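You operate a simulated robot arm through the tools that you are given. There is no shell and no other tool. Be economical: measure what you need, move in short steps, check, and stop when the job is done.

The job below is to be done with a simulated two-armed robot. You get a single attempt, and the scene is never put back.

Task
Put the white seat ring in the white round tub. Take the green seat ring and leave it on the shelf under the plate rack. Put two of the weir blocks from the top of the valve bench on the back of the wash bench. Put one of the measuring cylinders from the top of the valve bench on the shelf of the green bench. Switch the cart brake lever off. Put the white filter jar on the top deck of the parts cart away on the middle shelf of the steel rack. Take the small carton on the top deck of the parts cart and put it away on the top of the pallet stack. Put the white filter element marked "50" from the top of the valve bench on the blue blanking disc and the white filter element labelled "25" on top of the check valve there. Fetch the end cap from the top of the valve bench and set it on the low shelf of the branch bench. The order is free. Set down upright: measuring cylinder, white filter jar, small carton, white filter element. The cart brake lever goes to its stop.

The check looks at the end state, three seconds after you hand in, the way a careful person would. Anything else that was tipped, shoved, dropped, spilled or broken makes it a failure. Lids that push on must go on centred and level and be pressed home; caps that screw on are set level and turned clockwise until they are tight.

Robot
Two 7-joint arms with three-finger grippers on one trunk, on a base that drives. Base frame: it is fixed to the floor where the robot stands at the start and does not move with it; the origin is under the middle of the robot, x ahead of it, y to its left, z up; the surface under the hand at the start is at about z = 780. Readings come in mm, degrees, newtons and seconds.
The left shoulder is at the start at [70, 165, 1138], the right one opposite. With the tool pointing down near the work surface each hand reaches from about 360 to 880 mm from the robot's upright axis, wherever it stands, measured 20 degrees to its own side. Places, roughly: back of the wash bench (92x24 cm) [4040, -1620, 800]; blue blanking disc [1000, 250, 750]; cart brake lever [2300, 1300, 500]; check valve [1000, 0, 750]; end cap [1000, 500, 750]; green seat ring (4x4x2 cm) [700, -200, 800]; low shelf of the branch bench [3800, -3200, 400]; measuring cylinder [750, -250, 750]; middle shelf of the steel rack (140x22 cm) [5980, -2140, 960]; shelf of the green bench [-1100, -4800, 300]; shelf under the plate rack [-1100, 2600, 300]; small carton [2000, 1500, 750]; top of the pallet stack [2000, 800, 500]; weir block [1000, -250, 750]; white filter element [1000, 500, 750]; white filter jar [2000, 1250, 750]; white round tub (22x22x11 cm) [-1000, -1300, 800]; white seat ring (4x4x2 cm) [500, -100, 800]. Payload 3.91 kg a hand.
Tool frame (each hand has its own): the origin (TCP) lies between the finger pads and is the grasp point; the fingertips stand 30 mm ahead of it; z points along the fingers, y is the line along which they close. Largest opening 116 mm; the body of the gripper starts 73 mm behind the TCP.
Orientation is that of the tool frame in the base frame, as a unit quaternion [w, x, y, z]. With the fingers straight down and closing along the base's y, the tool's x points along the base's -x, its y along +y and its z along -z.

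Tools
- The arms move only by the tool servo_tool. It takes "left_series", "right_series" or both (then of equal length, played together; a hand with none holds still); each is a list of rows, each a list of 3 entries, a list of its own where there are three numbers: the shift along the base's x, y, z in cm, then the turn, a rotation vector about the base's x, y, z in degrees, then the closure, from 0 (fully open) to 1 (shut). In form: [[[dx, dy, dz], [ax, ay, az], hand], ...]. A call has 1 to 20 rows; each row shifts and turns the commanded pose from where the row before left it. Each row takes 0.2 s and may step no farther than 50 mm and 8.6 degrees from the row before; otherwise, or with a gripper value out of range, the whole call is refused. A pose out of reach is approached as far as the arm can. The call stops where the force on the tool passes 40 N (or 10 N more than at its start, if that is more) or the arm is blocked; 0.2 s more then pass. Each finger travels about 153 mm/s and halts on what it meets, pressing with about 42 N; the grip force reading is that of the motor and also rises with nothing between the fingers. The clock runs only during rows and for 0.2 s after the last one: add rows that do not move to give the fingers time. The reply holds the time, the measured pose of the TCP, the force on the tool along the base axes, the opening and the grip force, in the units named above and with some noise, with the torque about the TCP (base axes, N m) and any sound that the robot's microphone picked up, and new pictures: "views" is both (left out), scene, wrist or none (wrist: the cameras of the hands that moved).
- Cameras (640 x 400 px; columns grow to the right, rows downward): "scene" is now at [131.7, 3.7, 1443.1]; the picture's right is [0.07, -1.00, 0.00], its down [-0.68, -0.05, -0.73] and it looks along [0.73, 0.05, -0.68] (base axes); focal length 263 px, centre (320, 200). "left" rides on the left gripper at [75, 17, -88] in its tool frame; the picture's right is [-0.22, 0.97, 0.00], its down [-0.70, -0.16, -0.70] and it looks along [-0.68, -0.16, 0.71] (tool axes); focal length 247 px, centre (320, 200). "right" rides on the right gripper at [52, 56, -88] in its tool frame; the picture's right is [-0.73, 0.68, 0.00], its down [-0.49, -0.52, -0.70] and it looks along [-0.48, -0.51, 0.71] (tool axes); focal length 247 px, centre (320, 200). There is no depth. A picture from a camera that has moved, and an enlarged one, comes with that camera's place and axes in the base frame and with its lens.
- move_column(by): slides the trunk up (or, below 0, down) by that many mm; the arms and the scene camera ride with it, the base frame stays. It gives what a move gives, with no picture.
- steer(legs): drives the robot by 1 to 6 legs, each [ahead, left, turn to the left] in mm, mm and degrees, along the robot's own axes; the way and the turn of a leg run together, so that a leg with both is an arc; at most 1500 mm and 180 degrees a leg. The arms and the cameras ride along, it lands a little off, and it stops where it bumps. It gives what a move gives, and a new picture of the scene camera.
- aim_head(pan, tilt): turns the head with the scene camera to pan (to the left, within 86 degrees either way) and tilt (down, from -29 to 69), counted from straight ahead of the robot. It gives what a move gives, and a new picture of the scene camera.
- enlarge(camera, box): a new picture of the part [left, top, right, bottom] of that camera's present view, enlarged. The clock stands still meanwhile.
- job_done(): hands the job in; it is judged then, once.

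Go step by step. Nothing tells you exact positions but the pictures and the camera data: compare them with the known pose of the tool, close in by small moves and look again before you grip or let go. The budget is 535 turns and 360 pictures, counting those below and the enlarged ones. Unless the task says otherwise, let go and move clear before handing in, and close with one line.

The tools are called by a JSON object that holds its "method" and its "body". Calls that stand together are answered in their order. servo_tool: Moves the arms, as the interface text tells. Its arguments: {"type":"object","properties":{"left_series":{"type":"array","items":{"type":"array"}},"right_series":{"type":"array","items":{"type":"array"}},"views":{"type":"string","enum":["both","scene","wrist","none"]}},"required":[]} The other tools are called the same way: move_column (by) slides the trunk up or down; steer (legs) drives the base; aim_head (pan, tilt) turns the head that bears the scene camera; enlarge (camera, box) takes an enlarged picture of a part of a camera's view; job_done () hands the job in.

At the start:

```text
clock: 0.0
left_tcp_pos: [550.3, 192.1, 1165.0]
left_ee_rot: [0.0, 0.0, 1.0, 0.0]
left_force: [-0.1, -1.0, -0.3]
left_ft_torque: [-0.02, 0.01, 0.0]
left_width: 115.9
left_grip_force: 0.0
right_tcp_pos: [472.5, -198.7, 1118.9]
right_ee_rot: [0.001, -0.002, 1.0, 0.002]
right_force: [-0.3, -0.5, 0.1]
right_ft_torque: [-0.01, -0.02, 0.03]
right_width: 116.2
right_grip_force: 0.1
trunk travel left (down, up): [-675.0, 165.0]
robot x, y, heading: [0.7, 0.4, 0.0]
head pan, tilt: [4.0, 42.8]
```

scene: 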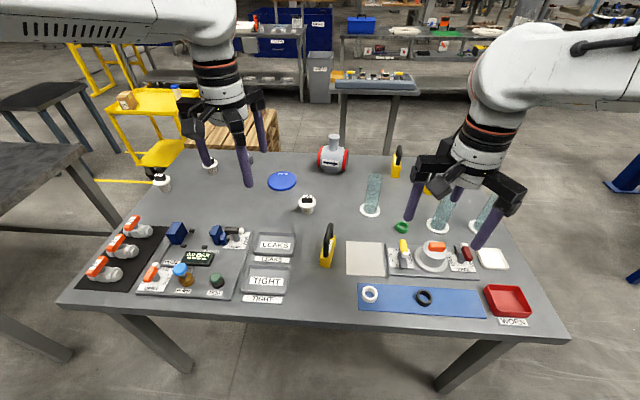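
right: 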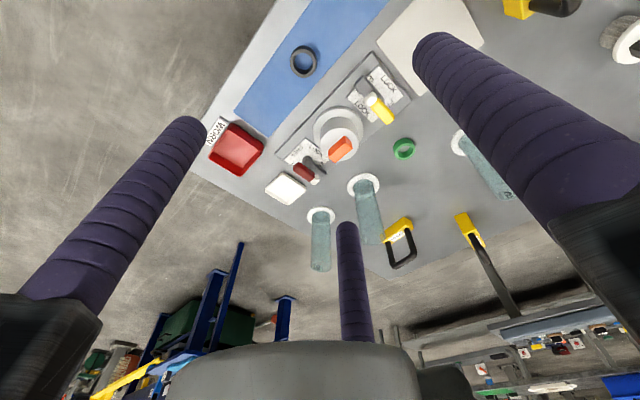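
left: 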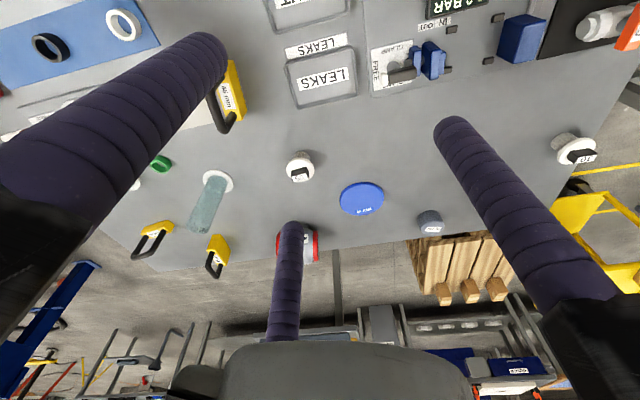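

I see the valve bench with the parts on it, the yellow cart with the carton, and the pallet stack behind. I'll look closer before moving.

{"method": "enlarge", "body": {"camera": "scene", "box": [140, 120, 360, 260]}}

{"method": "enlarge", "body": {"camera": "scene", "box": [310, 130, 540, 330]}}

{"method": "enlarge", "body": {"camera": "left", "box": [100, 80, 640, 300]}}

```text
2.86 times, centred on (250, 190) of scene
camera zoom: at [131.7, 3.7, 1443.1], right [0.07, -1.0, 0.0], down [-0.68, -0.05, -0.73], along [0.73, 0.05, -0.68], focal length 751 px, centre (520, 229)
```

zoom: 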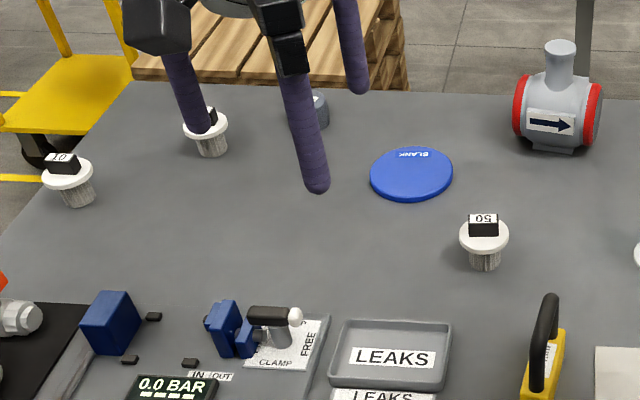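

```text
2.00 times, centred on (425, 230) of scene
camera zoom: at [131.7, 3.7, 1443.1], right [0.07, -1.0, 0.0], down [-0.68, -0.05, -0.73], along [0.73, 0.05, -0.68], focal length 526 px, centre (110, 140)
```

zoom: 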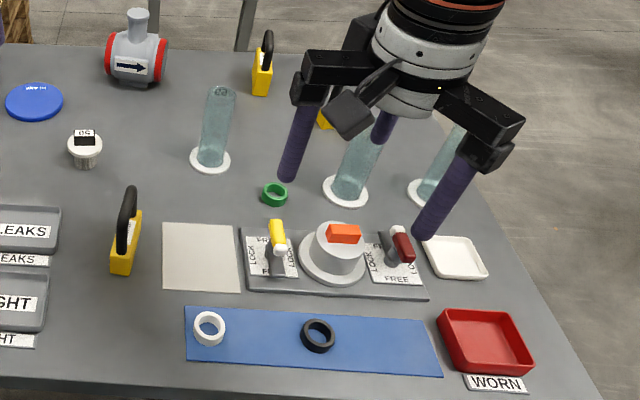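

```text
1.19 times, centred on (370, 190) of left
camera zoom: at [473.2, 208.9, 1255.0], right [0.22, 0.97, 0.0], down [0.7, -0.16, 0.7], along [0.68, -0.16, -0.71], focal length 293 px, centre (261, 212)
```

zoom: 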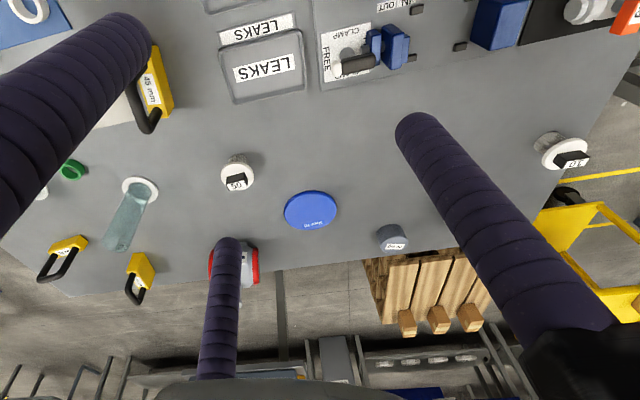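

I take bench top at z≈780; the "50" element is near (778,92), disc near (943,213), check valve near (1025,10). I'll look down to see how much room the base has to the bench.

{"method": "aim_head", "body": {"pan": 0, "tilt": 69}}

```text
clock: 0.9
left_tcp_pos: [549.1, 192.1, 1164.9]
left_ee_rot: [0.0, 0.0, 1.0, 0.0]
left_force: [-0.8, 0.3, -0.3]
left_ft_torque: [-0.01, 0.01, -0.01]
left_width: 116.0
left_grip_force: 0.1
right_tcp_pos: [474.0, -197.6, 1118.4]
right_ee_rot: [0.001, -0.001, 1.0, 0.001]
right_force: [0.2, -0.4, -1.3]
right_ft_torque: [-0.02, 0.02, 0.01]
right_width: 116.1
right_grip_force: 0.2
trunk travel left (down, up): [-675.0, 165.0]
robot x, y, heading: [-3.2, 0.9, -0.0]
head pan, tilt: [0.0, 68.8]
camera scene: at [104.9, -2.0, 1411.1], right [0.0, -1.0, 0.0], down [-0.93, 0.0, -0.36], along [0.36, 0.0, -0.93], focal length 263 px, centre (320, 200)
```

scene: 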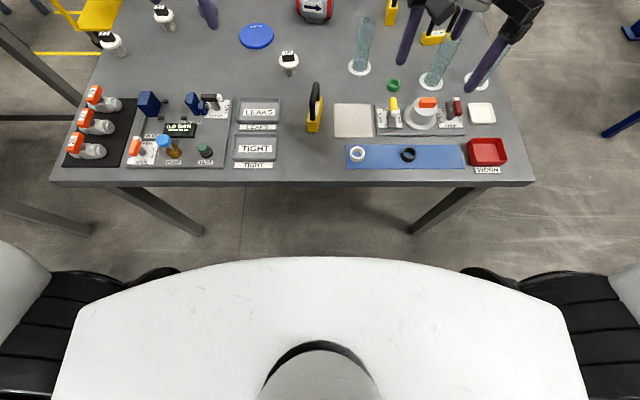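

The base has room to go under the bench edge (edge at x≈390, legs well to the sides). I'll drive 170 mm ahead.

{"method": "steer", "body": {"legs": [[170, 0, 0]]}}

{"method": "aim_head", "body": {"pan": 0, "tilt": 52}}

```text
clock: 2.4
left_tcp_pos: [718.5, 191.8, 1166.9]
left_ee_rot: [0.001, 0.0, 1.0, 0.0]
left_force: [-0.2, 0.0, 0.3]
left_ft_torque: [0.02, -0.01, -0.01]
left_width: 116.1
left_grip_force: 0.0
right_tcp_pos: [639.8, -198.5, 1118.5]
right_ee_rot: [0.001, 0.0, 1.0, 0.001]
right_force: [0.7, 0.6, -0.7]
right_ft_torque: [-0.02, -0.03, 0.0]
right_width: 115.9
right_grip_force: 0.0
trunk travel left (down, up): [-675.0, 165.0]
robot x, y, heading: [171.6, 1.9, -0.2]
head pan, tilt: [0.0, 68.8]
camera scene: at [272.7, -2.2, 1411.2], right [0.0, -1.0, 0.0], down [-0.93, 0.0, -0.36], along [0.36, 0.0, -0.93], focal length 263 px, centre (320, 200)
```

scene: 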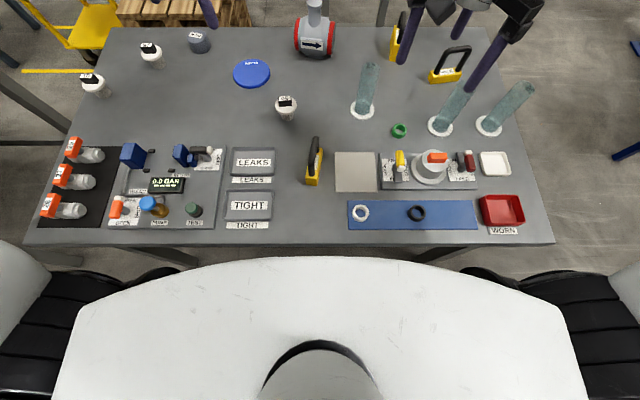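

```text
clock: 3.1
left_tcp_pos: [718.9, 191.6, 1165.4]
left_ee_rot: [0.001, 0.0, 1.0, 0.0]
left_force: [-0.1, -0.7, 0.1]
left_ft_torque: [0.03, 0.0, 0.02]
left_width: 116.0
left_grip_force: 0.0
right_tcp_pos: [642.3, -198.6, 1117.9]
right_ee_rot: [0.001, 0.0, 1.0, 0.001]
right_force: [-0.2, 0.1, -0.5]
right_ft_torque: [-0.03, 0.01, -0.02]
right_width: 115.8
right_grip_force: 0.1
trunk travel left (down, up): [-675.0, 165.0]
robot x, y, heading: [170.5, 1.6, -0.0]
head pan, tilt: [0.0, 52.0]
camera scene: at [293.4, -2.2, 1430.2], right [0.0, -1.0, 0.0], down [-0.79, 0.0, -0.61], along [0.61, 0.0, -0.79], focal length 263 px, centre (320, 200)
```

scene: 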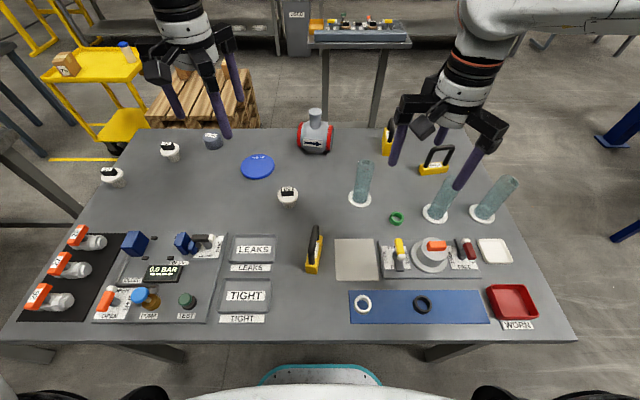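

I'll take enlarged views from here to localise the elements, disc, check valve and right-hand parts.

{"method": "enlarge", "body": {"camera": "scene", "box": [90, 100, 350, 262]}}

{"method": "enlarge", "body": {"camera": "scene", "box": [300, 100, 560, 262]}}

```text
2.46 times, centred on (220, 181) of scene
camera zoom: at [293.4, -2.2, 1430.2], right [0.0, -1.0, 0.0], down [-0.79, 0.0, -0.61], along [0.61, 0.0, -0.79], focal length 647 px, centre (566, 247)
```

zoom: 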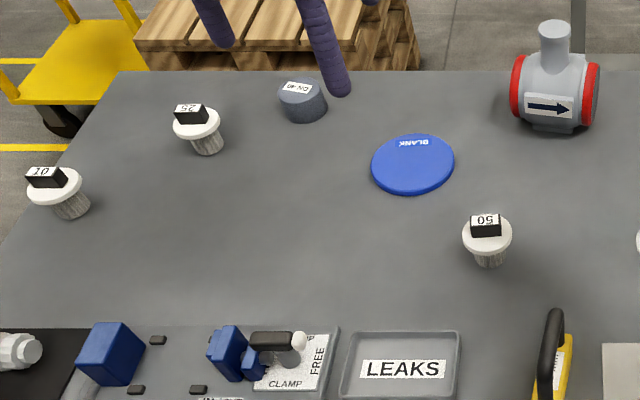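

```text
2.46 times, centred on (430, 181) of scene
camera zoom: at [293.4, -2.2, 1430.2], right [0.0, -1.0, 0.0], down [-0.79, 0.0, -0.61], along [0.61, 0.0, -0.79], focal length 647 px, centre (49, 247)
```

zoom: 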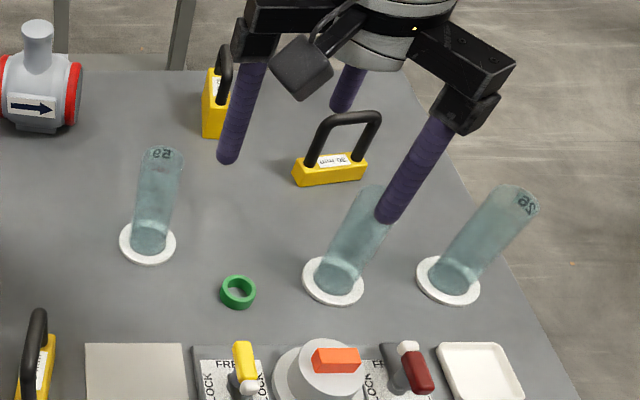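

The "25", "10" and "50" elements, BLANK disc, DN 40 end cap, cylinders and yellow weir blocks are all located. I'll bring the left hand above the "50" element.

{"method": "servo_tool", "body": {"left_series": [[[1.14, -2, -3.3], [0, 0, 0], 0.2], [[1.14, -2, -3.3], [0, 0, 0], 0.2], [[1.14, -2, -3.3], [0, 0, 0], 0.2], [[1.14, -2, -3.3], [0, 0, 0], 0.2], [[1.14, -2, -3.3], [0, 0, 0], 0.2], [[0, 0, -4], [0, 0, 0], 0.2], [[0, 0, 0], [0, 0, 0], 0.2]], "views": "both"}}

```text
clock: 4.8
left_tcp_pos: [775.9, 91.0, 960.7]
left_ee_rot: [0.001, 0.0, 1.0, 0.0]
left_force: [0.7, 0.4, 0.1]
left_ft_torque: [-0.02, 0.0, -0.03]
left_width: 92.5
left_grip_force: 0.0
right_tcp_pos: [641.1, -198.9, 1117.9]
right_ee_rot: [0.002, 0.0, 1.0, 0.001]
right_force: [0.4, -0.2, 0.1]
right_ft_torque: [0.02, -0.01, -0.01]
right_width: 115.9
right_grip_force: 0.1
trunk travel left (down, up): [-675.0, 165.0]
robot x, y, heading: [168.3, -3.0, 0.1]
head pan, tilt: [0.0, 52.0]
camera scene: at [292.4, -2.4, 1430.4], right [0.0, -1.0, 0.0], down [-0.79, 0.0, -0.62], along [0.62, 0.0, -0.79], focal length 263 px, centre (320, 200)
camera left: at [698.9, 108.6, 1049.8], right [0.22, 0.97, 0.0], down [0.69, -0.16, 0.7], along [0.68, -0.16, -0.71], focal length 247 px, centre (320, 200)
```

scene: 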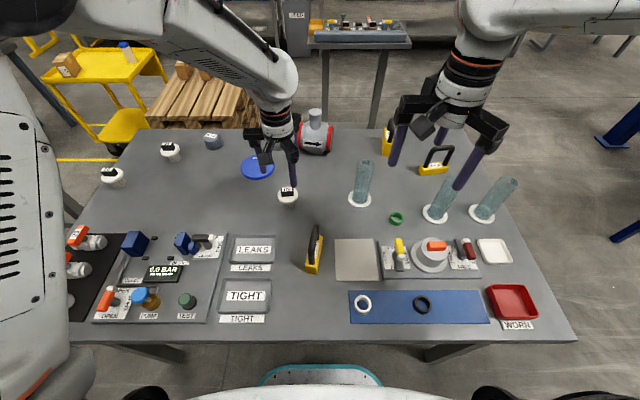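
left: 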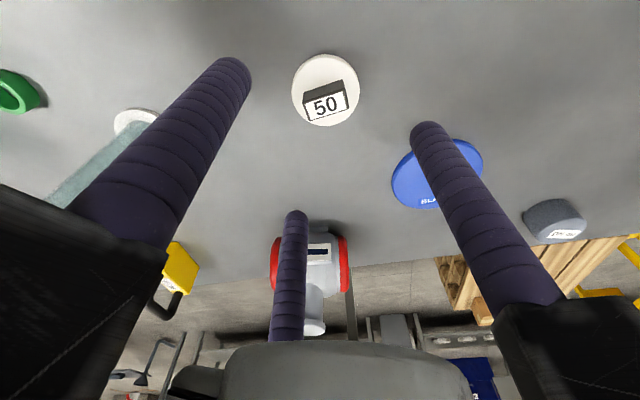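

I need to understand the finger shape visible in the wrist camera. I'll enlarge the hands.

{"method": "enlarge", "body": {"camera": "scene", "box": [230, 90, 350, 220]}}

{"method": "enlarge", "body": {"camera": "scene", "box": [370, 60, 530, 230]}}

```text
3.08 times, centred on (290, 155) of scene
camera zoom: at [292.4, -2.4, 1430.4], right [0.0, -1.0, 0.0], down [-0.79, 0.0, -0.62], along [0.62, 0.0, -0.79], focal length 809 px, centre (412, 338)
```

zoom: 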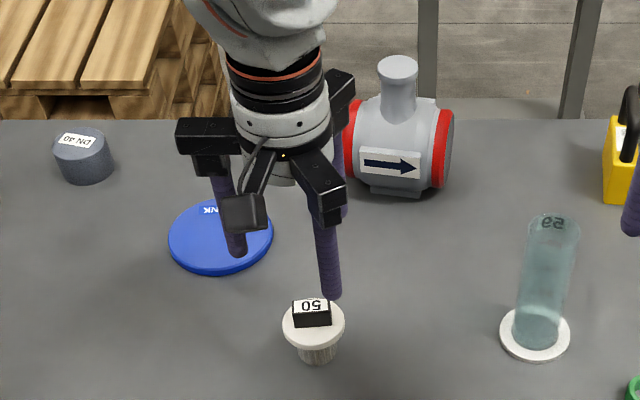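

```text
2.35 times, centred on (450, 145) of scene
camera zoom: at [292.4, -2.4, 1430.4], right [0.0, -1.0, 0.0], down [-0.79, 0.0, -0.62], along [0.62, 0.0, -0.79], focal length 618 px, centre (14, 329)
```

zoom: 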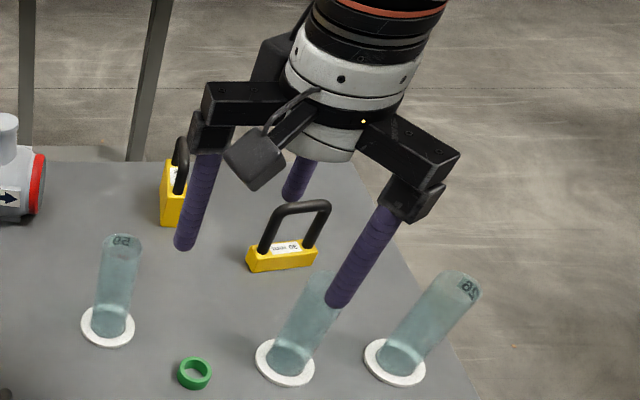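

The hands look like three-jaw grippers rather than two-finger ones. I'll close the left one in free air to see how the fingers really meet.

{"method": "servo_tool", "body": {"left_series": [[[0, 0, 0], [0, 0, 0], 1], [[0, 0, 0], [0, 0, 0], 1], [[0, 0, 0], [0, 0, 0], 1], [[0, 0, 0], [0, 0, 0], 1]], "views": "wrist"}}

```text
clock: 5.8
left_tcp_pos: [775.2, 91.2, 960.3]
left_ee_rot: [0.001, 0.0, 1.0, 0.0]
left_force: [-0.5, 0.2, -0.4]
left_ft_torque: [0.0, 0.01, 0.02]
left_width: 8.8
left_grip_force: 42.1
right_tcp_pos: [641.7, -198.5, 1119.7]
right_ee_rot: [0.002, 0.0, 1.0, 0.001]
right_force: [0.3, 0.2, 0.4]
right_ft_torque: [-0.01, -0.01, -0.02]
right_width: 116.1
right_grip_force: 0.1
trunk travel left (down, up): [-675.0, 165.0]
robot x, y, heading: [165.7, 0.4, -0.1]
head pan, tilt: [0.0, 52.0]
camera left: at [699.3, 108.7, 1049.9], right [0.22, 0.97, 0.0], down [0.7, -0.16, 0.7], along [0.68, -0.16, -0.71], focal length 247 px, centre (320, 200)
```

left: 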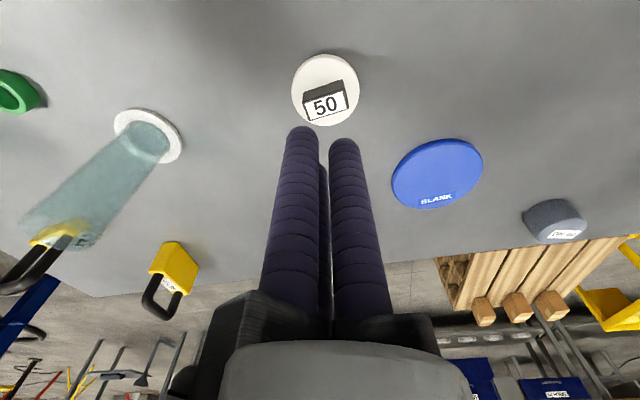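

Confirmed: three jaws closing to the centre, so round parts self-centre. The "50" flange sits at about (775,94), z≈842; I'll lower over it and grip the flange.

{"method": "servo_tool", "body": {"left_series": [[[0, 0, 0], [0, 0, 0], 0.15], [[0, 0.15, 0], [0, 0, 0], 0.15], [[0, 0.15, -4], [0, 0, 0], 0.15], [[0, 0, -4], [0, 0, 0], 0.15], [[0, 0, -3.7], [0, 0, 0], 0.15], [[0, 0, 0], [0, 0, 0], 0.15]], "views": "both"}}

```text
clock: 7.2
left_tcp_pos: [777.0, 93.8, 843.3]
left_ee_rot: [0.001, -0.001, 1.0, 0.001]
left_force: [0.0, -0.3, -1.2]
left_ft_torque: [-0.04, -0.02, 0.04]
left_width: 98.4
left_grip_force: 0.0
right_tcp_pos: [642.3, -197.8, 1118.6]
right_ee_rot: [0.0, 0.0, 1.0, 0.001]
right_force: [-0.2, -0.1, 0.8]
right_ft_torque: [-0.02, 0.02, 0.01]
right_width: 116.1
right_grip_force: 0.0
trunk travel left (down, up): [-675.0, 165.0]
robot x, y, heading: [166.7, -1.8, 0.0]
head pan, tilt: [0.0, 52.0]
camera scene: at [292.6, -2.3, 1430.4], right [0.0, -1.0, 0.0], down [-0.79, 0.0, -0.62], along [0.62, 0.0, -0.79], focal length 263 px, centre (320, 200)
camera left: at [699.1, 111.2, 933.0], right [0.22, 0.97, 0.0], down [0.7, -0.16, 0.7], along [0.68, -0.16, -0.71], focal length 247 px, centre (320, 200)
```

scene: 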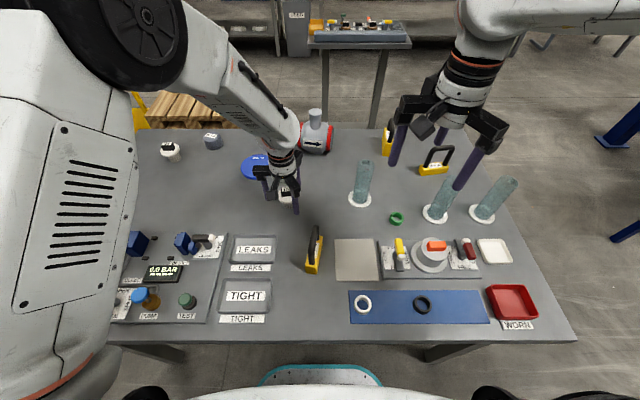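
left: 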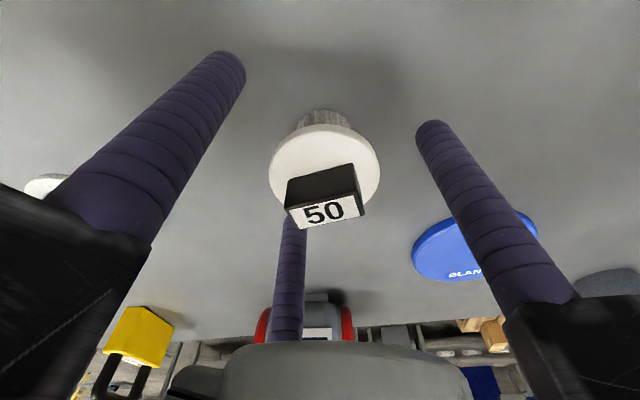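

Flange is between the jaws and nearly centred. Closing on it.

{"method": "servo_tool", "body": {"left_series": [[[0, 0, 0], [0, 0, 0], 0.4], [[0, 0, 0], [0, 0, 0], 0.5], [[0, 0, 0], [0, 0, 0], 0.6], [[0, 0, 0], [0, 0, 0], 0.8], [[0, 0, 0], [0, 0, 0], 0.8]], "views": "wrist"}}

```text
clock: 8.3
left_tcp_pos: [775.7, 93.9, 842.5]
left_ee_rot: [0.001, 0.001, 1.0, 0.0]
left_force: [-0.5, -0.8, 0.6]
left_ft_torque: [0.03, 0.01, -0.02]
left_width: 57.7
left_grip_force: 42.0
right_tcp_pos: [642.2, -198.5, 1118.4]
right_ee_rot: [0.002, 0.0, 1.0, 0.001]
right_force: [-0.3, 0.8, 0.2]
right_ft_torque: [0.0, 0.02, 0.0]
right_width: 116.0
right_grip_force: 0.0
trunk travel left (down, up): [-675.0, 165.0]
robot x, y, heading: [168.0, 1.3, -0.2]
head pan, tilt: [0.0, 52.0]
camera left: at [699.5, 111.2, 933.3], right [0.22, 0.97, 0.0], down [0.7, -0.16, 0.7], along [0.68, -0.16, -0.71], focal length 247 px, centre (320, 200)
```

left: 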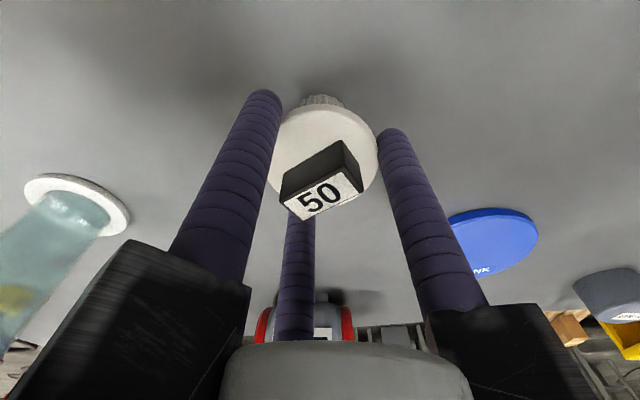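

Gripped. I'll lift and carry it toward the blue disc.

{"method": "servo_tool", "body": {"left_series": [[[0, 0, 3], [0, 0, 0], 0.8], [[0, 0, 3], [0, 0, 0], 0.8], [[3.4, 2.4, 0], [0, 0, 0], 0.8], [[3.4, 2.4, 0], [0, 0, 0], 0.8], [[3.4, 2.4, 0], [0, 0, 0], 0.8], [[3.4, 2.4, 0], [0, 0, 0], 0.8], [[3.4, 2.4, 0], [0, 0, 0], 0.8], [[0, 0, 0], [0, 0, 0], 0.8]], "views": "both"}}

```text
clock: 10.2
left_tcp_pos: [945.2, 214.4, 904.3]
left_ee_rot: [0.0, 0.0, 1.0, 0.0]
left_force: [-0.1, -0.1, -1.2]
left_ft_torque: [-0.03, -0.05, 0.0]
left_width: 58.0
left_grip_force: 42.1
right_tcp_pos: [641.5, -199.8, 1118.5]
right_ee_rot: [0.001, 0.0, 1.0, 0.001]
right_force: [-0.3, 0.2, 0.5]
right_ft_torque: [0.01, 0.02, -0.04]
right_width: 116.1
right_grip_force: 0.0
trunk travel left (down, up): [-675.0, 165.0]
robot x, y, heading: [172.1, -3.3, -0.2]
head pan, tilt: [0.0, 52.0]
camera scene: at [292.3, -3.0, 1430.4], right [0.0, -1.0, 0.0], down [-0.79, 0.0, -0.62], along [0.62, 0.0, -0.79], focal length 263 px, centre (320, 200)
camera left: at [869.8, 231.2, 993.8], right [0.22, 0.97, 0.0], down [0.7, -0.16, 0.7], along [0.68, -0.16, -0.71], focal length 247 px, centre (320, 200)
```

scene: 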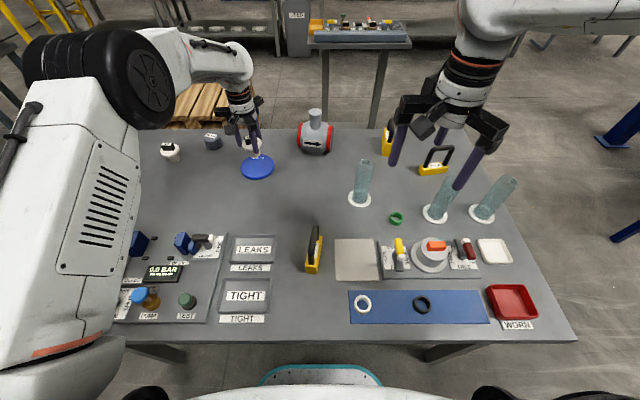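
left: 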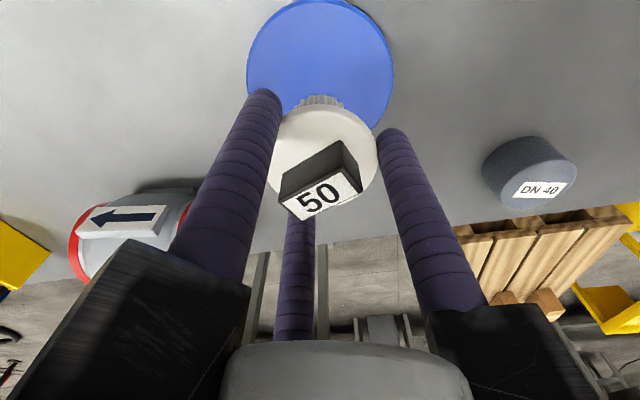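

Element is centred over the disc. Lowering in two stages watching force.

{"method": "servo_tool", "body": {"left_series": [[[0, 0, -2.5], [0, 0, 0], 0.8], [[0, 0, -2], [0, 0, 0], 0.8], [[0, -0.1, -0.3], [0, 0, 0], 0.8], [[0, 0, -0.2], [0, 0, 0], 0.8], [[0, 0, 0], [0, 0, 0], 0.8]], "views": "wrist"}}

```text
clock: 11.3
left_tcp_pos: [946.5, 214.0, 855.3]
left_ee_rot: [0.003, 0.0, 1.0, -0.001]
left_force: [1.4, 0.6, 10.3]
left_ft_torque: [0.11, 0.13, -0.02]
left_width: 58.0
left_grip_force: 41.8
right_tcp_pos: [641.5, -198.8, 1119.4]
right_ee_rot: [0.0, -0.001, 1.0, 0.001]
right_force: [1.0, 0.3, -0.6]
right_ft_torque: [0.03, 0.0, 0.01]
right_width: 116.0
right_grip_force: 0.1
trunk travel left (down, up): [-675.0, 165.0]
robot x, y, heading: [170.5, 2.0, -0.4]
head pan, tilt: [0.0, 52.0]
camera left: at [869.6, 230.2, 944.9], right [0.22, 0.97, 0.0], down [0.69, -0.16, 0.7], along [0.69, -0.16, -0.71], focal length 247 px, centre (320, 200)
```

left: 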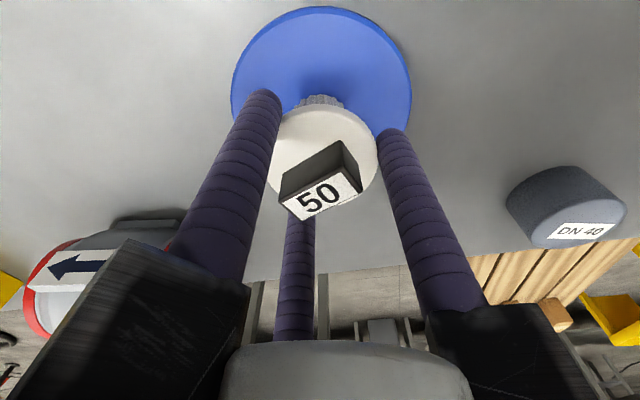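

Contact at 10 N on the disc. Releasing and raising.

{"method": "servo_tool", "body": {"left_series": [[[0, 0, 0.1], [0, 0, 0], 0.8], [[0, 0, 0], [0, 0, 0], 0.47], [[0, 0, 0], [0, 0, 0], 0.4], [[0, 0, 0], [0, 0, 0], 0.15], [[0, 0, 0], [0, 0, 0], 0.15], [[0, 0, 4], [0, 0, 0], 0.15], [[0, 0, 5], [0, 0, 0], 0.15], [[0, 0, 5], [0, 0, 0], 0.15], [[0, 0, 0], [0, 0, 0], 0.15]], "views": "wrist"}}

```text
clock: 13.3
left_tcp_pos: [946.0, 211.5, 994.4]
left_ee_rot: [0.0, -0.001, 1.0, 0.0]
left_force: [0.8, -0.4, -0.5]
left_ft_torque: [0.0, 0.0, 0.02]
left_width: 98.4
left_grip_force: 0.0
right_tcp_pos: [643.7, -198.9, 1118.6]
right_ee_rot: [0.0, -0.001, 1.0, 0.0]
right_force: [0.2, -1.1, -0.4]
right_ft_torque: [0.0, 0.01, 0.02]
right_width: 115.7
right_grip_force: 0.0
trunk travel left (down, up): [-675.0, 165.0]
robot x, y, heading: [167.5, -2.9, -0.0]
head pan, tilt: [0.0, 52.0]
camera left: at [869.8, 229.8, 1084.0], right [0.22, 0.97, 0.0], down [0.7, -0.16, 0.7], along [0.68, -0.16, -0.71], focal length 247 px, centre (320, 200)
```

left: 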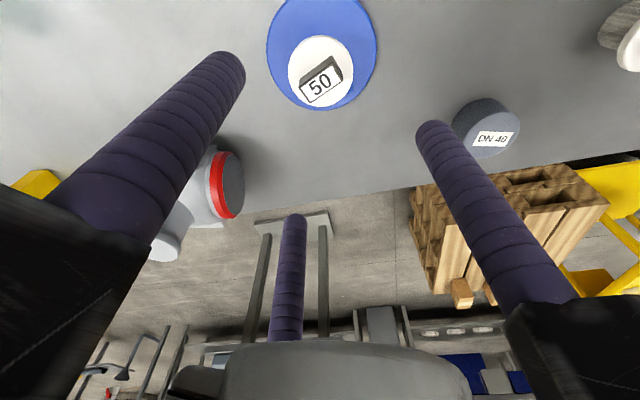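

"50" stands upright on the blue disc. Now I shift the base left and slightly ahead to reach the "25".

{"method": "steer", "body": {"legs": [[40, 230, 0]]}}

```text
clock: 15.1
left_tcp_pos: [985.7, 441.7, 994.2]
left_ee_rot: [0.001, 0.001, 1.0, -0.001]
left_force: [0.3, 0.0, 0.1]
left_ft_torque: [0.0, -0.01, 0.01]
left_width: 98.6
left_grip_force: 0.1
right_tcp_pos: [682.4, 29.3, 1118.8]
right_ee_rot: [0.001, 0.0, 1.0, 0.001]
right_force: [-0.6, -0.5, -0.3]
right_ft_torque: [-0.01, -0.03, 0.01]
right_width: 116.3
right_grip_force: 0.0
trunk travel left (down, up): [-675.0, 165.0]
robot x, y, heading: [208.4, 227.6, 0.0]
head pan, tilt: [0.0, 52.0]
camera scene: at [333.1, 227.3, 1430.3], right [0.0, -1.0, 0.0], down [-0.79, 0.0, -0.62], along [0.62, 0.0, -0.79], focal length 263 px, centre (320, 200)
```

scene: 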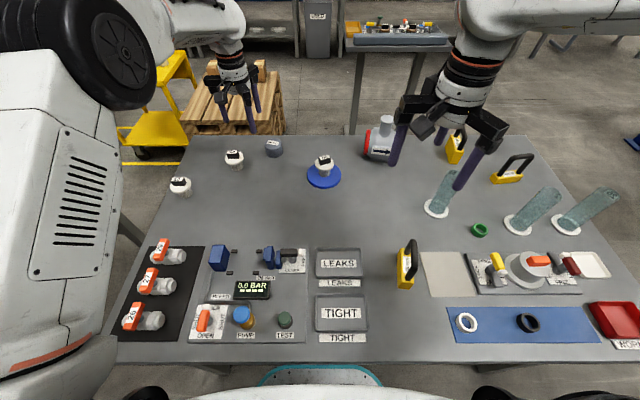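

Moving the left hand over the "25" at about (987,518).

{"method": "servo_tool", "body": {"left_series": [[[0, 3.8, 0], [0, 0, 0], 0.15], [[0, 3.8, 0], [0, 0, 0], 0.15], [[0, 0, -3], [0, 0, 0], 0.15], [[0, 0, 0], [0, 0, 0], 0.15]], "views": "wrist"}}

```text
clock: 16.1
left_tcp_pos: [985.9, 519.1, 964.1]
left_ee_rot: [0.001, 0.001, 1.0, 0.0]
left_force: [-0.1, 0.1, 0.0]
left_ft_torque: [0.02, 0.01, 0.0]
left_width: 98.7
left_grip_force: 0.0
right_tcp_pos: [681.5, 31.1, 1118.1]
right_ee_rot: [0.001, 0.0, 1.0, 0.001]
right_force: [0.7, -0.1, -0.3]
right_ft_torque: [-0.02, -0.02, 0.02]
right_width: 115.9
right_grip_force: 0.3
trunk travel left (down, up): [-675.0, 165.0]
robot x, y, heading: [211.3, 230.6, 0.0]
head pan, tilt: [0.0, 52.0]
camera left: at [909.0, 535.6, 1054.3], right [0.23, 0.97, 0.0], down [0.69, -0.16, 0.7], along [0.68, -0.16, -0.71], focal length 247 px, centre (320, 200)
```

left: 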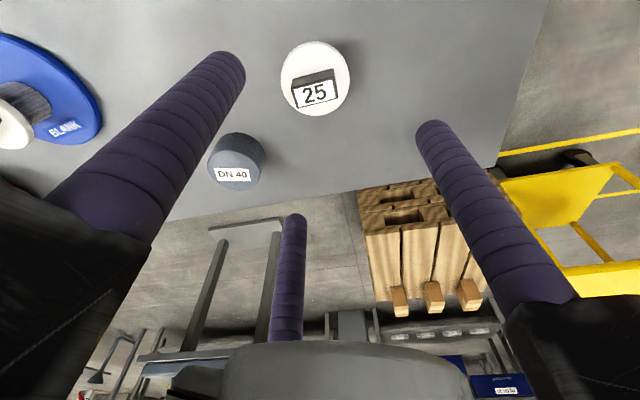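

{"method": "servo_tool", "body": {"left_series": [[[-0.9, -0.3, 0], [0, 0, 0], 0.15], [[0, 0, -4], [0, 0, 0], 0.15], [[0, 0, -4], [0, 0, 0], 0.15], [[0, 0, -4.1], [0, 0, 0], 0.15], [[0, 0, 0], [0, 0, 0], 0.15]], "views": "wrist"}}

```text
clock: 17.3
left_tcp_pos: [977.8, 514.7, 843.3]
left_ee_rot: [0.002, 0.001, 1.0, 0.001]
left_force: [0.4, 0.6, 0.4]
left_ft_torque: [0.02, 0.01, 0.01]
left_width: 98.7
left_grip_force: 0.1
right_tcp_pos: [681.6, 30.0, 1118.1]
right_ee_rot: [0.001, -0.001, 1.0, 0.001]
right_force: [-0.6, 0.1, -0.1]
right_ft_torque: [0.01, -0.02, -0.02]
right_width: 115.8
right_grip_force: 0.0
trunk travel left (down, up): [-675.0, 165.0]
robot x, y, heading: [209.7, 229.8, -0.1]
head pan, tilt: [0.0, 52.0]
camera left: at [901.5, 531.6, 932.8], right [0.23, 0.97, 0.0], down [0.69, -0.16, 0.7], along [0.68, -0.16, -0.71], focal length 247 px, centre (320, 200)
```

left: 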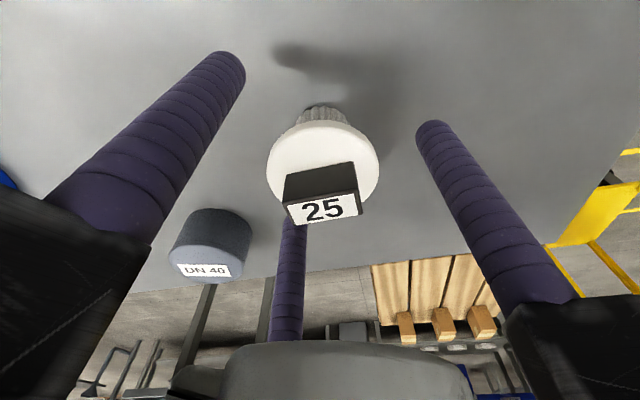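

Centred. Grip, lift 20 cm.

{"method": "servo_tool", "body": {"left_series": [[[0, 0, 0], [0, 0, 0], 0.4], [[0, 0, 0], [0, 0, 0], 0.5], [[0, 0, 0], [0, 0, 0], 0.7], [[0, 0, 0], [0, 0, 0], 0.8], [[0, 0, 4], [0, 0, 0], 0.8], [[0, 0, 5], [0, 0, 0], 0.8], [[0, 0, 5], [0, 0, 0], 0.8], [[0, 0, 5], [0, 0, 0], 0.8], [[0, 0, 2], [0, 0, 0], 0.8], [[0, 0, 0], [0, 0, 0], 0.8]], "views": "wrist"}}

{"method": "steer", "body": {"legs": [[0, -280, 0]]}}

```text
clock: 19.5
left_tcp_pos: [978.3, 515.2, 1053.2]
left_ee_rot: [0.0, 0.001, 1.0, -0.001]
left_force: [0.2, 0.5, -1.5]
left_ft_torque: [-0.04, 0.0, -0.02]
left_width: 57.8
left_grip_force: 42.6
right_tcp_pos: [682.4, 29.5, 1118.2]
right_ee_rot: [0.0, 0.0, 1.0, 0.001]
right_force: [-0.4, -0.2, 0.1]
right_ft_torque: [-0.04, -0.02, -0.01]
right_width: 116.1
right_grip_force: 0.0
trunk travel left (down, up): [-675.0, 165.0]
robot x, y, heading: [208.6, 227.5, -0.1]
head pan, tilt: [0.0, 52.0]
camera left: at [900.9, 532.1, 1143.2], right [0.23, 0.97, 0.0], down [0.7, -0.16, 0.7], along [0.68, -0.16, -0.71], focal length 247 px, centre (320, 200)
```

left: 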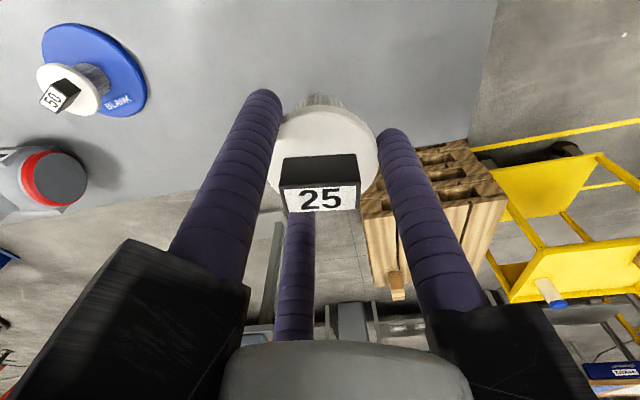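

```text
clock: 21.5
left_tcp_pos: [976.1, 238.5, 1054.2]
left_ee_rot: [0.0, -0.002, 1.0, 0.001]
left_force: [0.0, 0.4, -0.7]
left_ft_torque: [-0.01, 0.0, 0.01]
left_width: 58.1
left_grip_force: 41.5
right_tcp_pos: [682.1, -246.7, 1118.2]
right_ee_rot: [0.001, 0.0, 1.0, 0.0]
right_force: [-0.3, 0.1, 0.7]
right_ft_torque: [0.0, -0.01, 0.0]
right_width: 116.2
right_grip_force: 0.0
trunk travel left (down, up): [-675.0, 165.0]
robot x, y, heading: [210.5, -54.6, -0.0]
head pan, tilt: [0.0, 52.0]
camera scene: at [333.1, -51.7, 1430.3], right [0.0, -1.0, 0.0], down [-0.79, 0.0, -0.62], along [0.62, 0.0, -0.79], focal length 263 px, centre (320, 200)
```

scene: 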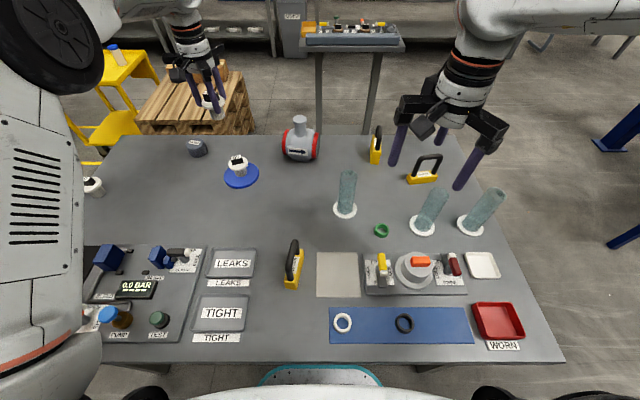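

Next a wrist view of the check valve's top stub from a nearby pose to locate it well.

{"method": "servo_tool", "body": {"left_series": [[[0, -4, 0.4], [0, 0, 0], 0.8], [[0, -4, 0.4], [0, 0, 0], 0.8], [[0, -4, 0.4], [0, 0, 0], 0.8], [[0, 0, 0], [0, 0, 0], 0.8]], "views": "wrist"}}

{"method": "enlarge", "body": {"camera": "scene", "box": [250, 100, 350, 170]}}

```text
clock: 22.5
left_tcp_pos: [976.5, 117.1, 1064.5]
left_ee_rot: [0.0, 0.0, 1.0, 0.0]
left_force: [-0.1, 0.1, -1.1]
left_ft_torque: [-0.02, -0.01, -0.01]
left_width: 58.0
left_grip_force: 42.2
right_tcp_pos: [681.6, -246.2, 1118.6]
right_ee_rot: [0.001, -0.001, 1.0, 0.001]
right_force: [0.3, 0.7, -0.2]
right_ft_torque: [0.02, -0.01, 0.0]
right_width: 116.1
right_grip_force: 0.1
trunk travel left (down, up): [-675.0, 165.0]
robot x, y, heading: [204.8, -50.0, -0.2]
head pan, tilt: [0.0, 52.0]
camera left: at [899.9, 133.7, 1154.3], right [0.22, 0.97, 0.0], down [0.7, -0.16, 0.7], along [0.68, -0.16, -0.71], focal length 247 px, centre (320, 200)
```

left: 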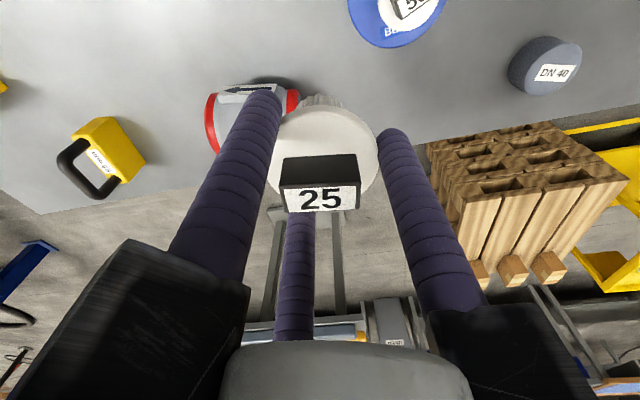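

```text
5.71 times, centred on (300, 135) of scene
camera zoom: at [333.0, -51.1, 1430.3], right [0.0, -1.0, 0.0], down [-0.79, 0.0, -0.62], along [0.62, 0.0, -0.79], focal length 1502 px, centre (434, 571)
```

zoom: 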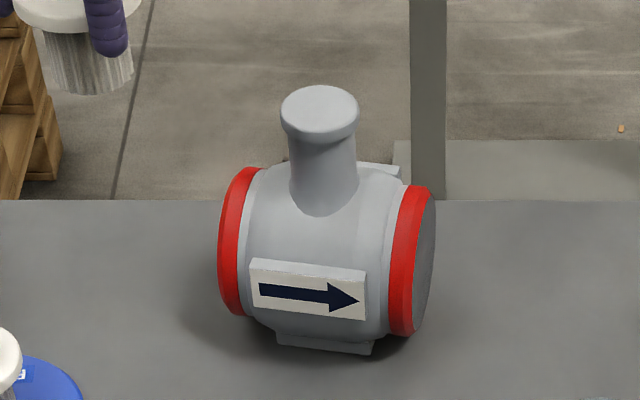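

Stub top is around (1040,11,936), 44 mm across. I'll bring the element over it and compare in an enlarged scene view.

{"method": "servo_tool", "body": {"left_series": [[[2.1, -3.5, 0], [0, 0, 0], 0.8], [[2.1, -3.5, 0], [0, 0, 0], 0.8], [[2.1, -3.5, 0], [0, 0, 0], 0.8], [[0, 0, -3], [0, 0, 0], 0.8], [[0, 0, 0], [0, 0, 0], 0.8]], "views": "none"}}

{"method": "enlarge", "body": {"camera": "scene", "box": [250, 90, 350, 160]}}

```text
clock: 23.7
left_tcp_pos: [1013.1, 46.1, 1028.9]
left_ee_rot: [0.0, -0.001, 1.0, 0.0]
left_force: [-0.3, -0.5, -1.6]
left_ft_torque: [-0.02, 0.01, 0.01]
left_width: 58.1
left_grip_force: 41.4
left hand out of reach, approached as far as the arm can: row 2, 3
right_tcp_pos: [683.0, -247.1, 1117.9]
right_ee_rot: [-0.001, -0.001, 1.0, 0.001]
right_force: [0.4, 0.5, -1.0]
right_ft_torque: [0.03, 0.0, 0.0]
right_width: 115.8
right_grip_force: 0.1
trunk travel left (down, up): [-675.0, 165.0]
robot x, y, heading: [208.8, -49.3, 0.1]
head pan, tilt: [0.0, 52.0]
```

```text
5.71 times, centred on (300, 125) of scene
camera zoom: at [334.2, -52.2, 1430.1], right [0.0, -1.0, 0.0], down [-0.79, 0.0, -0.61], along [0.61, 0.0, -0.79], focal length 1502 px, centre (434, 629)
```

zoom: 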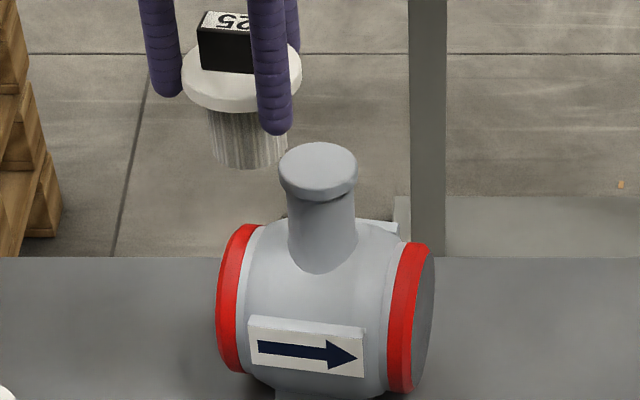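

The arm is short at this angle. I'll raise the hand, back it off a little, then turn the robot right so the valve lies in the left arm's good sector.

{"method": "servo_tool", "body": {"left_series": [[[-2, 2, 2], [0, 0, 0], 0.8], [[0, 0, 3], [0, 0, 0], 0.8], [[0, 0, 0], [0, 0, 0], 0.8]], "views": "none"}}

{"method": "steer", "body": {"legs": [[20, 0, -15]]}}

```text
clock: 24.5
left_tcp_pos: [993.8, 65.7, 1080.2]
left_ee_rot: [0.001, -0.002, 1.0, 0.0]
left_force: [-0.3, 1.3, -0.5]
left_ft_torque: [-0.01, -0.02, 0.02]
left_width: 58.2
left_grip_force: 42.0
right_tcp_pos: [683.0, -247.7, 1117.2]
right_ee_rot: [0.0, -0.001, 1.0, 0.0]
right_force: [0.1, -0.2, -0.4]
right_ft_torque: [0.04, 0.02, -0.05]
right_width: 115.8
right_grip_force: 0.0
trunk travel left (down, up): [-675.0, 165.0]
robot x, y, heading: [204.2, -52.4, -0.1]
head pan, tilt: [0.0, 52.0]
```

```text
clock: 25.8
left_tcp_pos: [1015.6, -144.5, 1079.6]
left_ee_rot: [0.0, 0.13, 0.992, 0.0]
left_force: [0.1, -0.1, -1.8]
left_ft_torque: [0.01, -0.03, 0.03]
left_width: 57.7
left_grip_force: 42.0
right_tcp_pos: [634.5, -366.5, 1117.9]
right_ee_rot: [0.001, 0.129, 0.992, 0.001]
right_force: [1.2, -0.5, 0.8]
right_ft_torque: [-0.01, -0.03, 0.02]
right_width: 115.9
right_grip_force: 0.0
trunk travel left (down, up): [-675.0, 165.0]
robot x, y, heading: [232.3, -52.2, -14.9]
head pan, tilt: [0.0, 52.0]
camera scene: at [348.2, -87.3, 1430.3], right [-0.26, -0.97, 0.0], down [-0.76, 0.2, -0.62], along [0.59, -0.16, -0.79], focal length 263 px, centre (320, 200)
```

scene: 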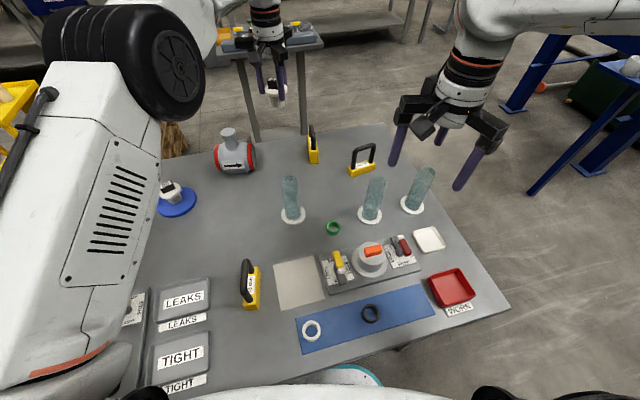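

Now the stub should be visible beside the fingers in the left wrist view.

{"method": "enlarge", "body": {"camera": "left", "box": [320, 0, 640, 200]}}

{"method": "enlarge", "body": {"camera": "scene", "box": [185, 110, 285, 180]}}

```text
2.00 times, centred on (480, 100) of left
camera zoom: at [946.0, -108.5, 1170.0], right [0.47, 0.88, 0.0], down [0.63, -0.33, 0.7], along [0.62, -0.33, -0.71], focal length 494 px, centre (0, 400)
```

zoom: 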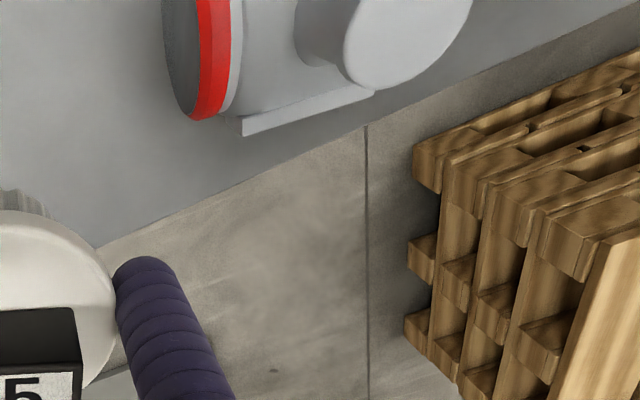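

```text
5.71 times, centred on (235, 145) of scene
camera zoom: at [348.2, -87.3, 1430.3], right [-0.26, -0.97, 0.0], down [-0.76, 0.2, -0.62], along [0.59, -0.16, -0.79], focal length 1502 px, centre (806, 514)
```

zoom: 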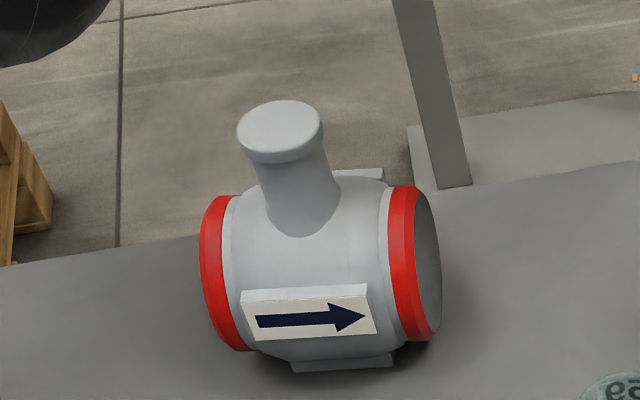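

Triangulating gives the stub top near (1048,13,930). Moving over it high, then lowering to about 15 mm above.

{"method": "servo_tool", "body": {"left_series": [[[0.8, 3.95, 0], [0, 0, 0], 0.8], [[0.8, 3.95, 0], [0, 0, 0], 0.8], [[0.8, 3.95, 0], [0, 0, 0], 0.8], [[0.8, 3.95, 0], [0, 0, 0], 0.8], [[0, 0, -3.5], [0, 0, 0], 0.8], [[0, 0, -3.5], [0, 0, 0], 0.8], [[0, 0, 0], [0, 0, 0], 0.8]], "views": "none"}}

{"method": "enlarge", "body": {"camera": "scene", "box": [185, 90, 285, 160]}}

```text
clock: 27.4
left_tcp_pos: [1048.5, 15.2, 1009.6]
left_ee_rot: [0.001, 0.13, 0.991, -0.001]
left_force: [0.1, -0.1, -0.3]
left_ft_torque: [0.0, 0.03, -0.01]
left_width: 57.9
left_grip_force: 42.3
right_tcp_pos: [633.8, -366.7, 1118.4]
right_ee_rot: [0.001, 0.13, 0.992, 0.001]
right_force: [0.4, 0.4, -0.8]
right_ft_torque: [0.04, 0.0, 0.0]
right_width: 115.8
right_grip_force: 0.0
trunk travel left (down, up): [-675.0, 165.0]
robot x, y, heading: [228.3, -54.0, -15.1]
head pan, tilt: [0.0, 52.0]
```

```text
5.71 times, centred on (235, 125) of scene
camera zoom: at [347.7, -87.0, 1430.4], right [-0.26, -0.97, 0.0], down [-0.76, 0.2, -0.62], along [0.59, -0.16, -0.79], focal length 1502 px, centre (806, 629)
```

zoom: 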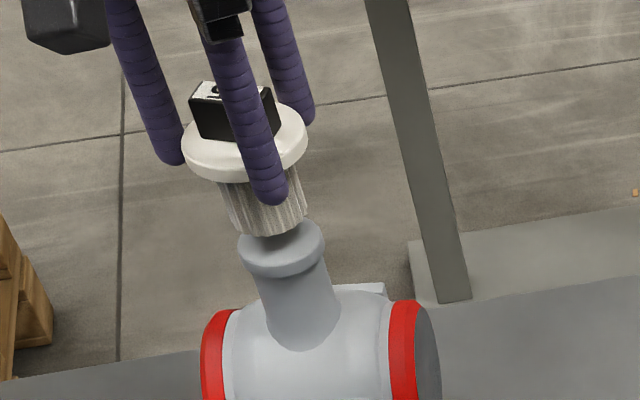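

Alignment looks right laterally; lowering to near contact to check depth.

{"method": "servo_tool", "body": {"left_series": [[[0, 0, -0.6], [0, 0, 0], 0.8], [[0, 0, -0.6], [0, 0, 0], 0.8], [[0, 0, 0], [0, 0, 0], 0.8]], "views": "none"}}

{"method": "enlarge", "body": {"camera": "scene", "box": [200, 100, 270, 149]}}

```text
clock: 28.2
left_tcp_pos: [1047.3, 13.4, 998.5]
left_ee_rot: [0.001, 0.131, 0.991, -0.001]
left_force: [0.4, 0.5, 2.0]
left_ft_torque: [0.01, -0.03, 0.02]
left_width: 57.8
left_grip_force: 41.9
right_tcp_pos: [633.7, -366.7, 1118.0]
right_ee_rot: [0.0, 0.13, 0.992, 0.0]
right_force: [-1.2, -0.6, 0.5]
right_ft_torque: [0.02, 0.0, -0.02]
right_width: 115.8
right_grip_force: 0.1
trunk travel left (down, up): [-675.0, 165.0]
robot x, y, heading: [227.9, -53.6, -15.0]
head pan, tilt: [0.0, 52.0]
```

```text
8.16 times, centred on (235, 124) of scene
camera zoom: at [347.8, -87.3, 1430.4], right [-0.26, -0.97, 0.0], down [-0.76, 0.2, -0.62], along [0.59, -0.16, -0.79], focal length 2146 px, centre (1014, 816)
```

zoom: 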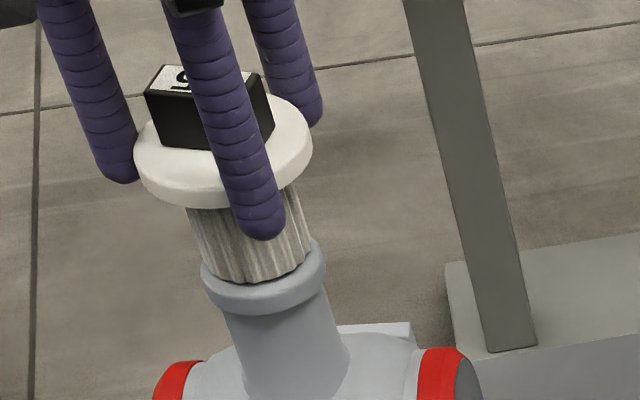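

Nearly in contact; the element is about 3–4 mm too far back. Lift slightly, shift, and lower again.

{"method": "servo_tool", "body": {"left_series": [[[0, 0, 0.4], [0, 0, 0], 0.8], [[-0.4, -0.1, 0], [0, 0, 0], 0.8], [[0, 0, -0.3], [0, 0, 0], 0.8], [[0, 0, -0.15], [0, 0, 0], 0.8], [[0, 0, 0], [0, 0, 0], 0.8]], "views": "none"}}

{"method": "enlarge", "body": {"camera": "scene", "box": [200, 100, 270, 149]}}

```text
clock: 29.4
left_tcp_pos: [1044.2, 11.9, 998.5]
left_ee_rot: [0.002, 0.129, 0.992, 0.0]
left_force: [0.6, 0.5, 5.3]
left_ft_torque: [0.03, -0.03, 0.03]
left_width: 58.2
left_grip_force: 42.0
right_tcp_pos: [634.3, -367.1, 1118.5]
right_ee_rot: [0.001, 0.13, 0.992, 0.001]
right_force: [1.0, -0.2, 1.0]
right_ft_torque: [0.0, 0.0, -0.02]
right_width: 116.3
right_grip_force: 0.0
trunk travel left (down, up): [-675.0, 165.0]
robot x, y, heading: [228.7, -53.4, -15.2]
head pan, tilt: [0.0, 52.0]
```

```text
8.16 times, centred on (235, 124) of scene
camera zoom: at [347.7, -87.5, 1430.5], right [-0.26, -0.97, 0.0], down [-0.76, 0.2, -0.62], along [0.59, -0.16, -0.79], focal length 2146 px, centre (1014, 816)
```

zoom: 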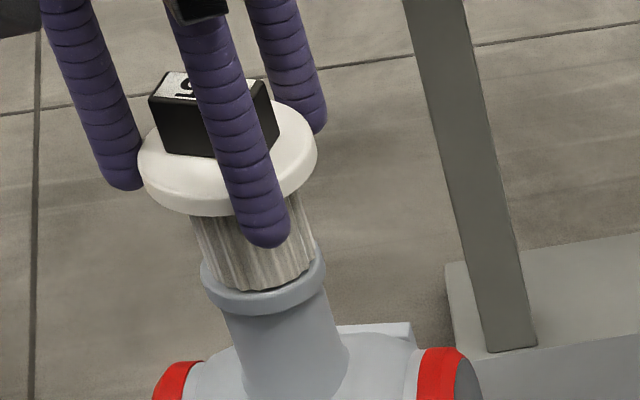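

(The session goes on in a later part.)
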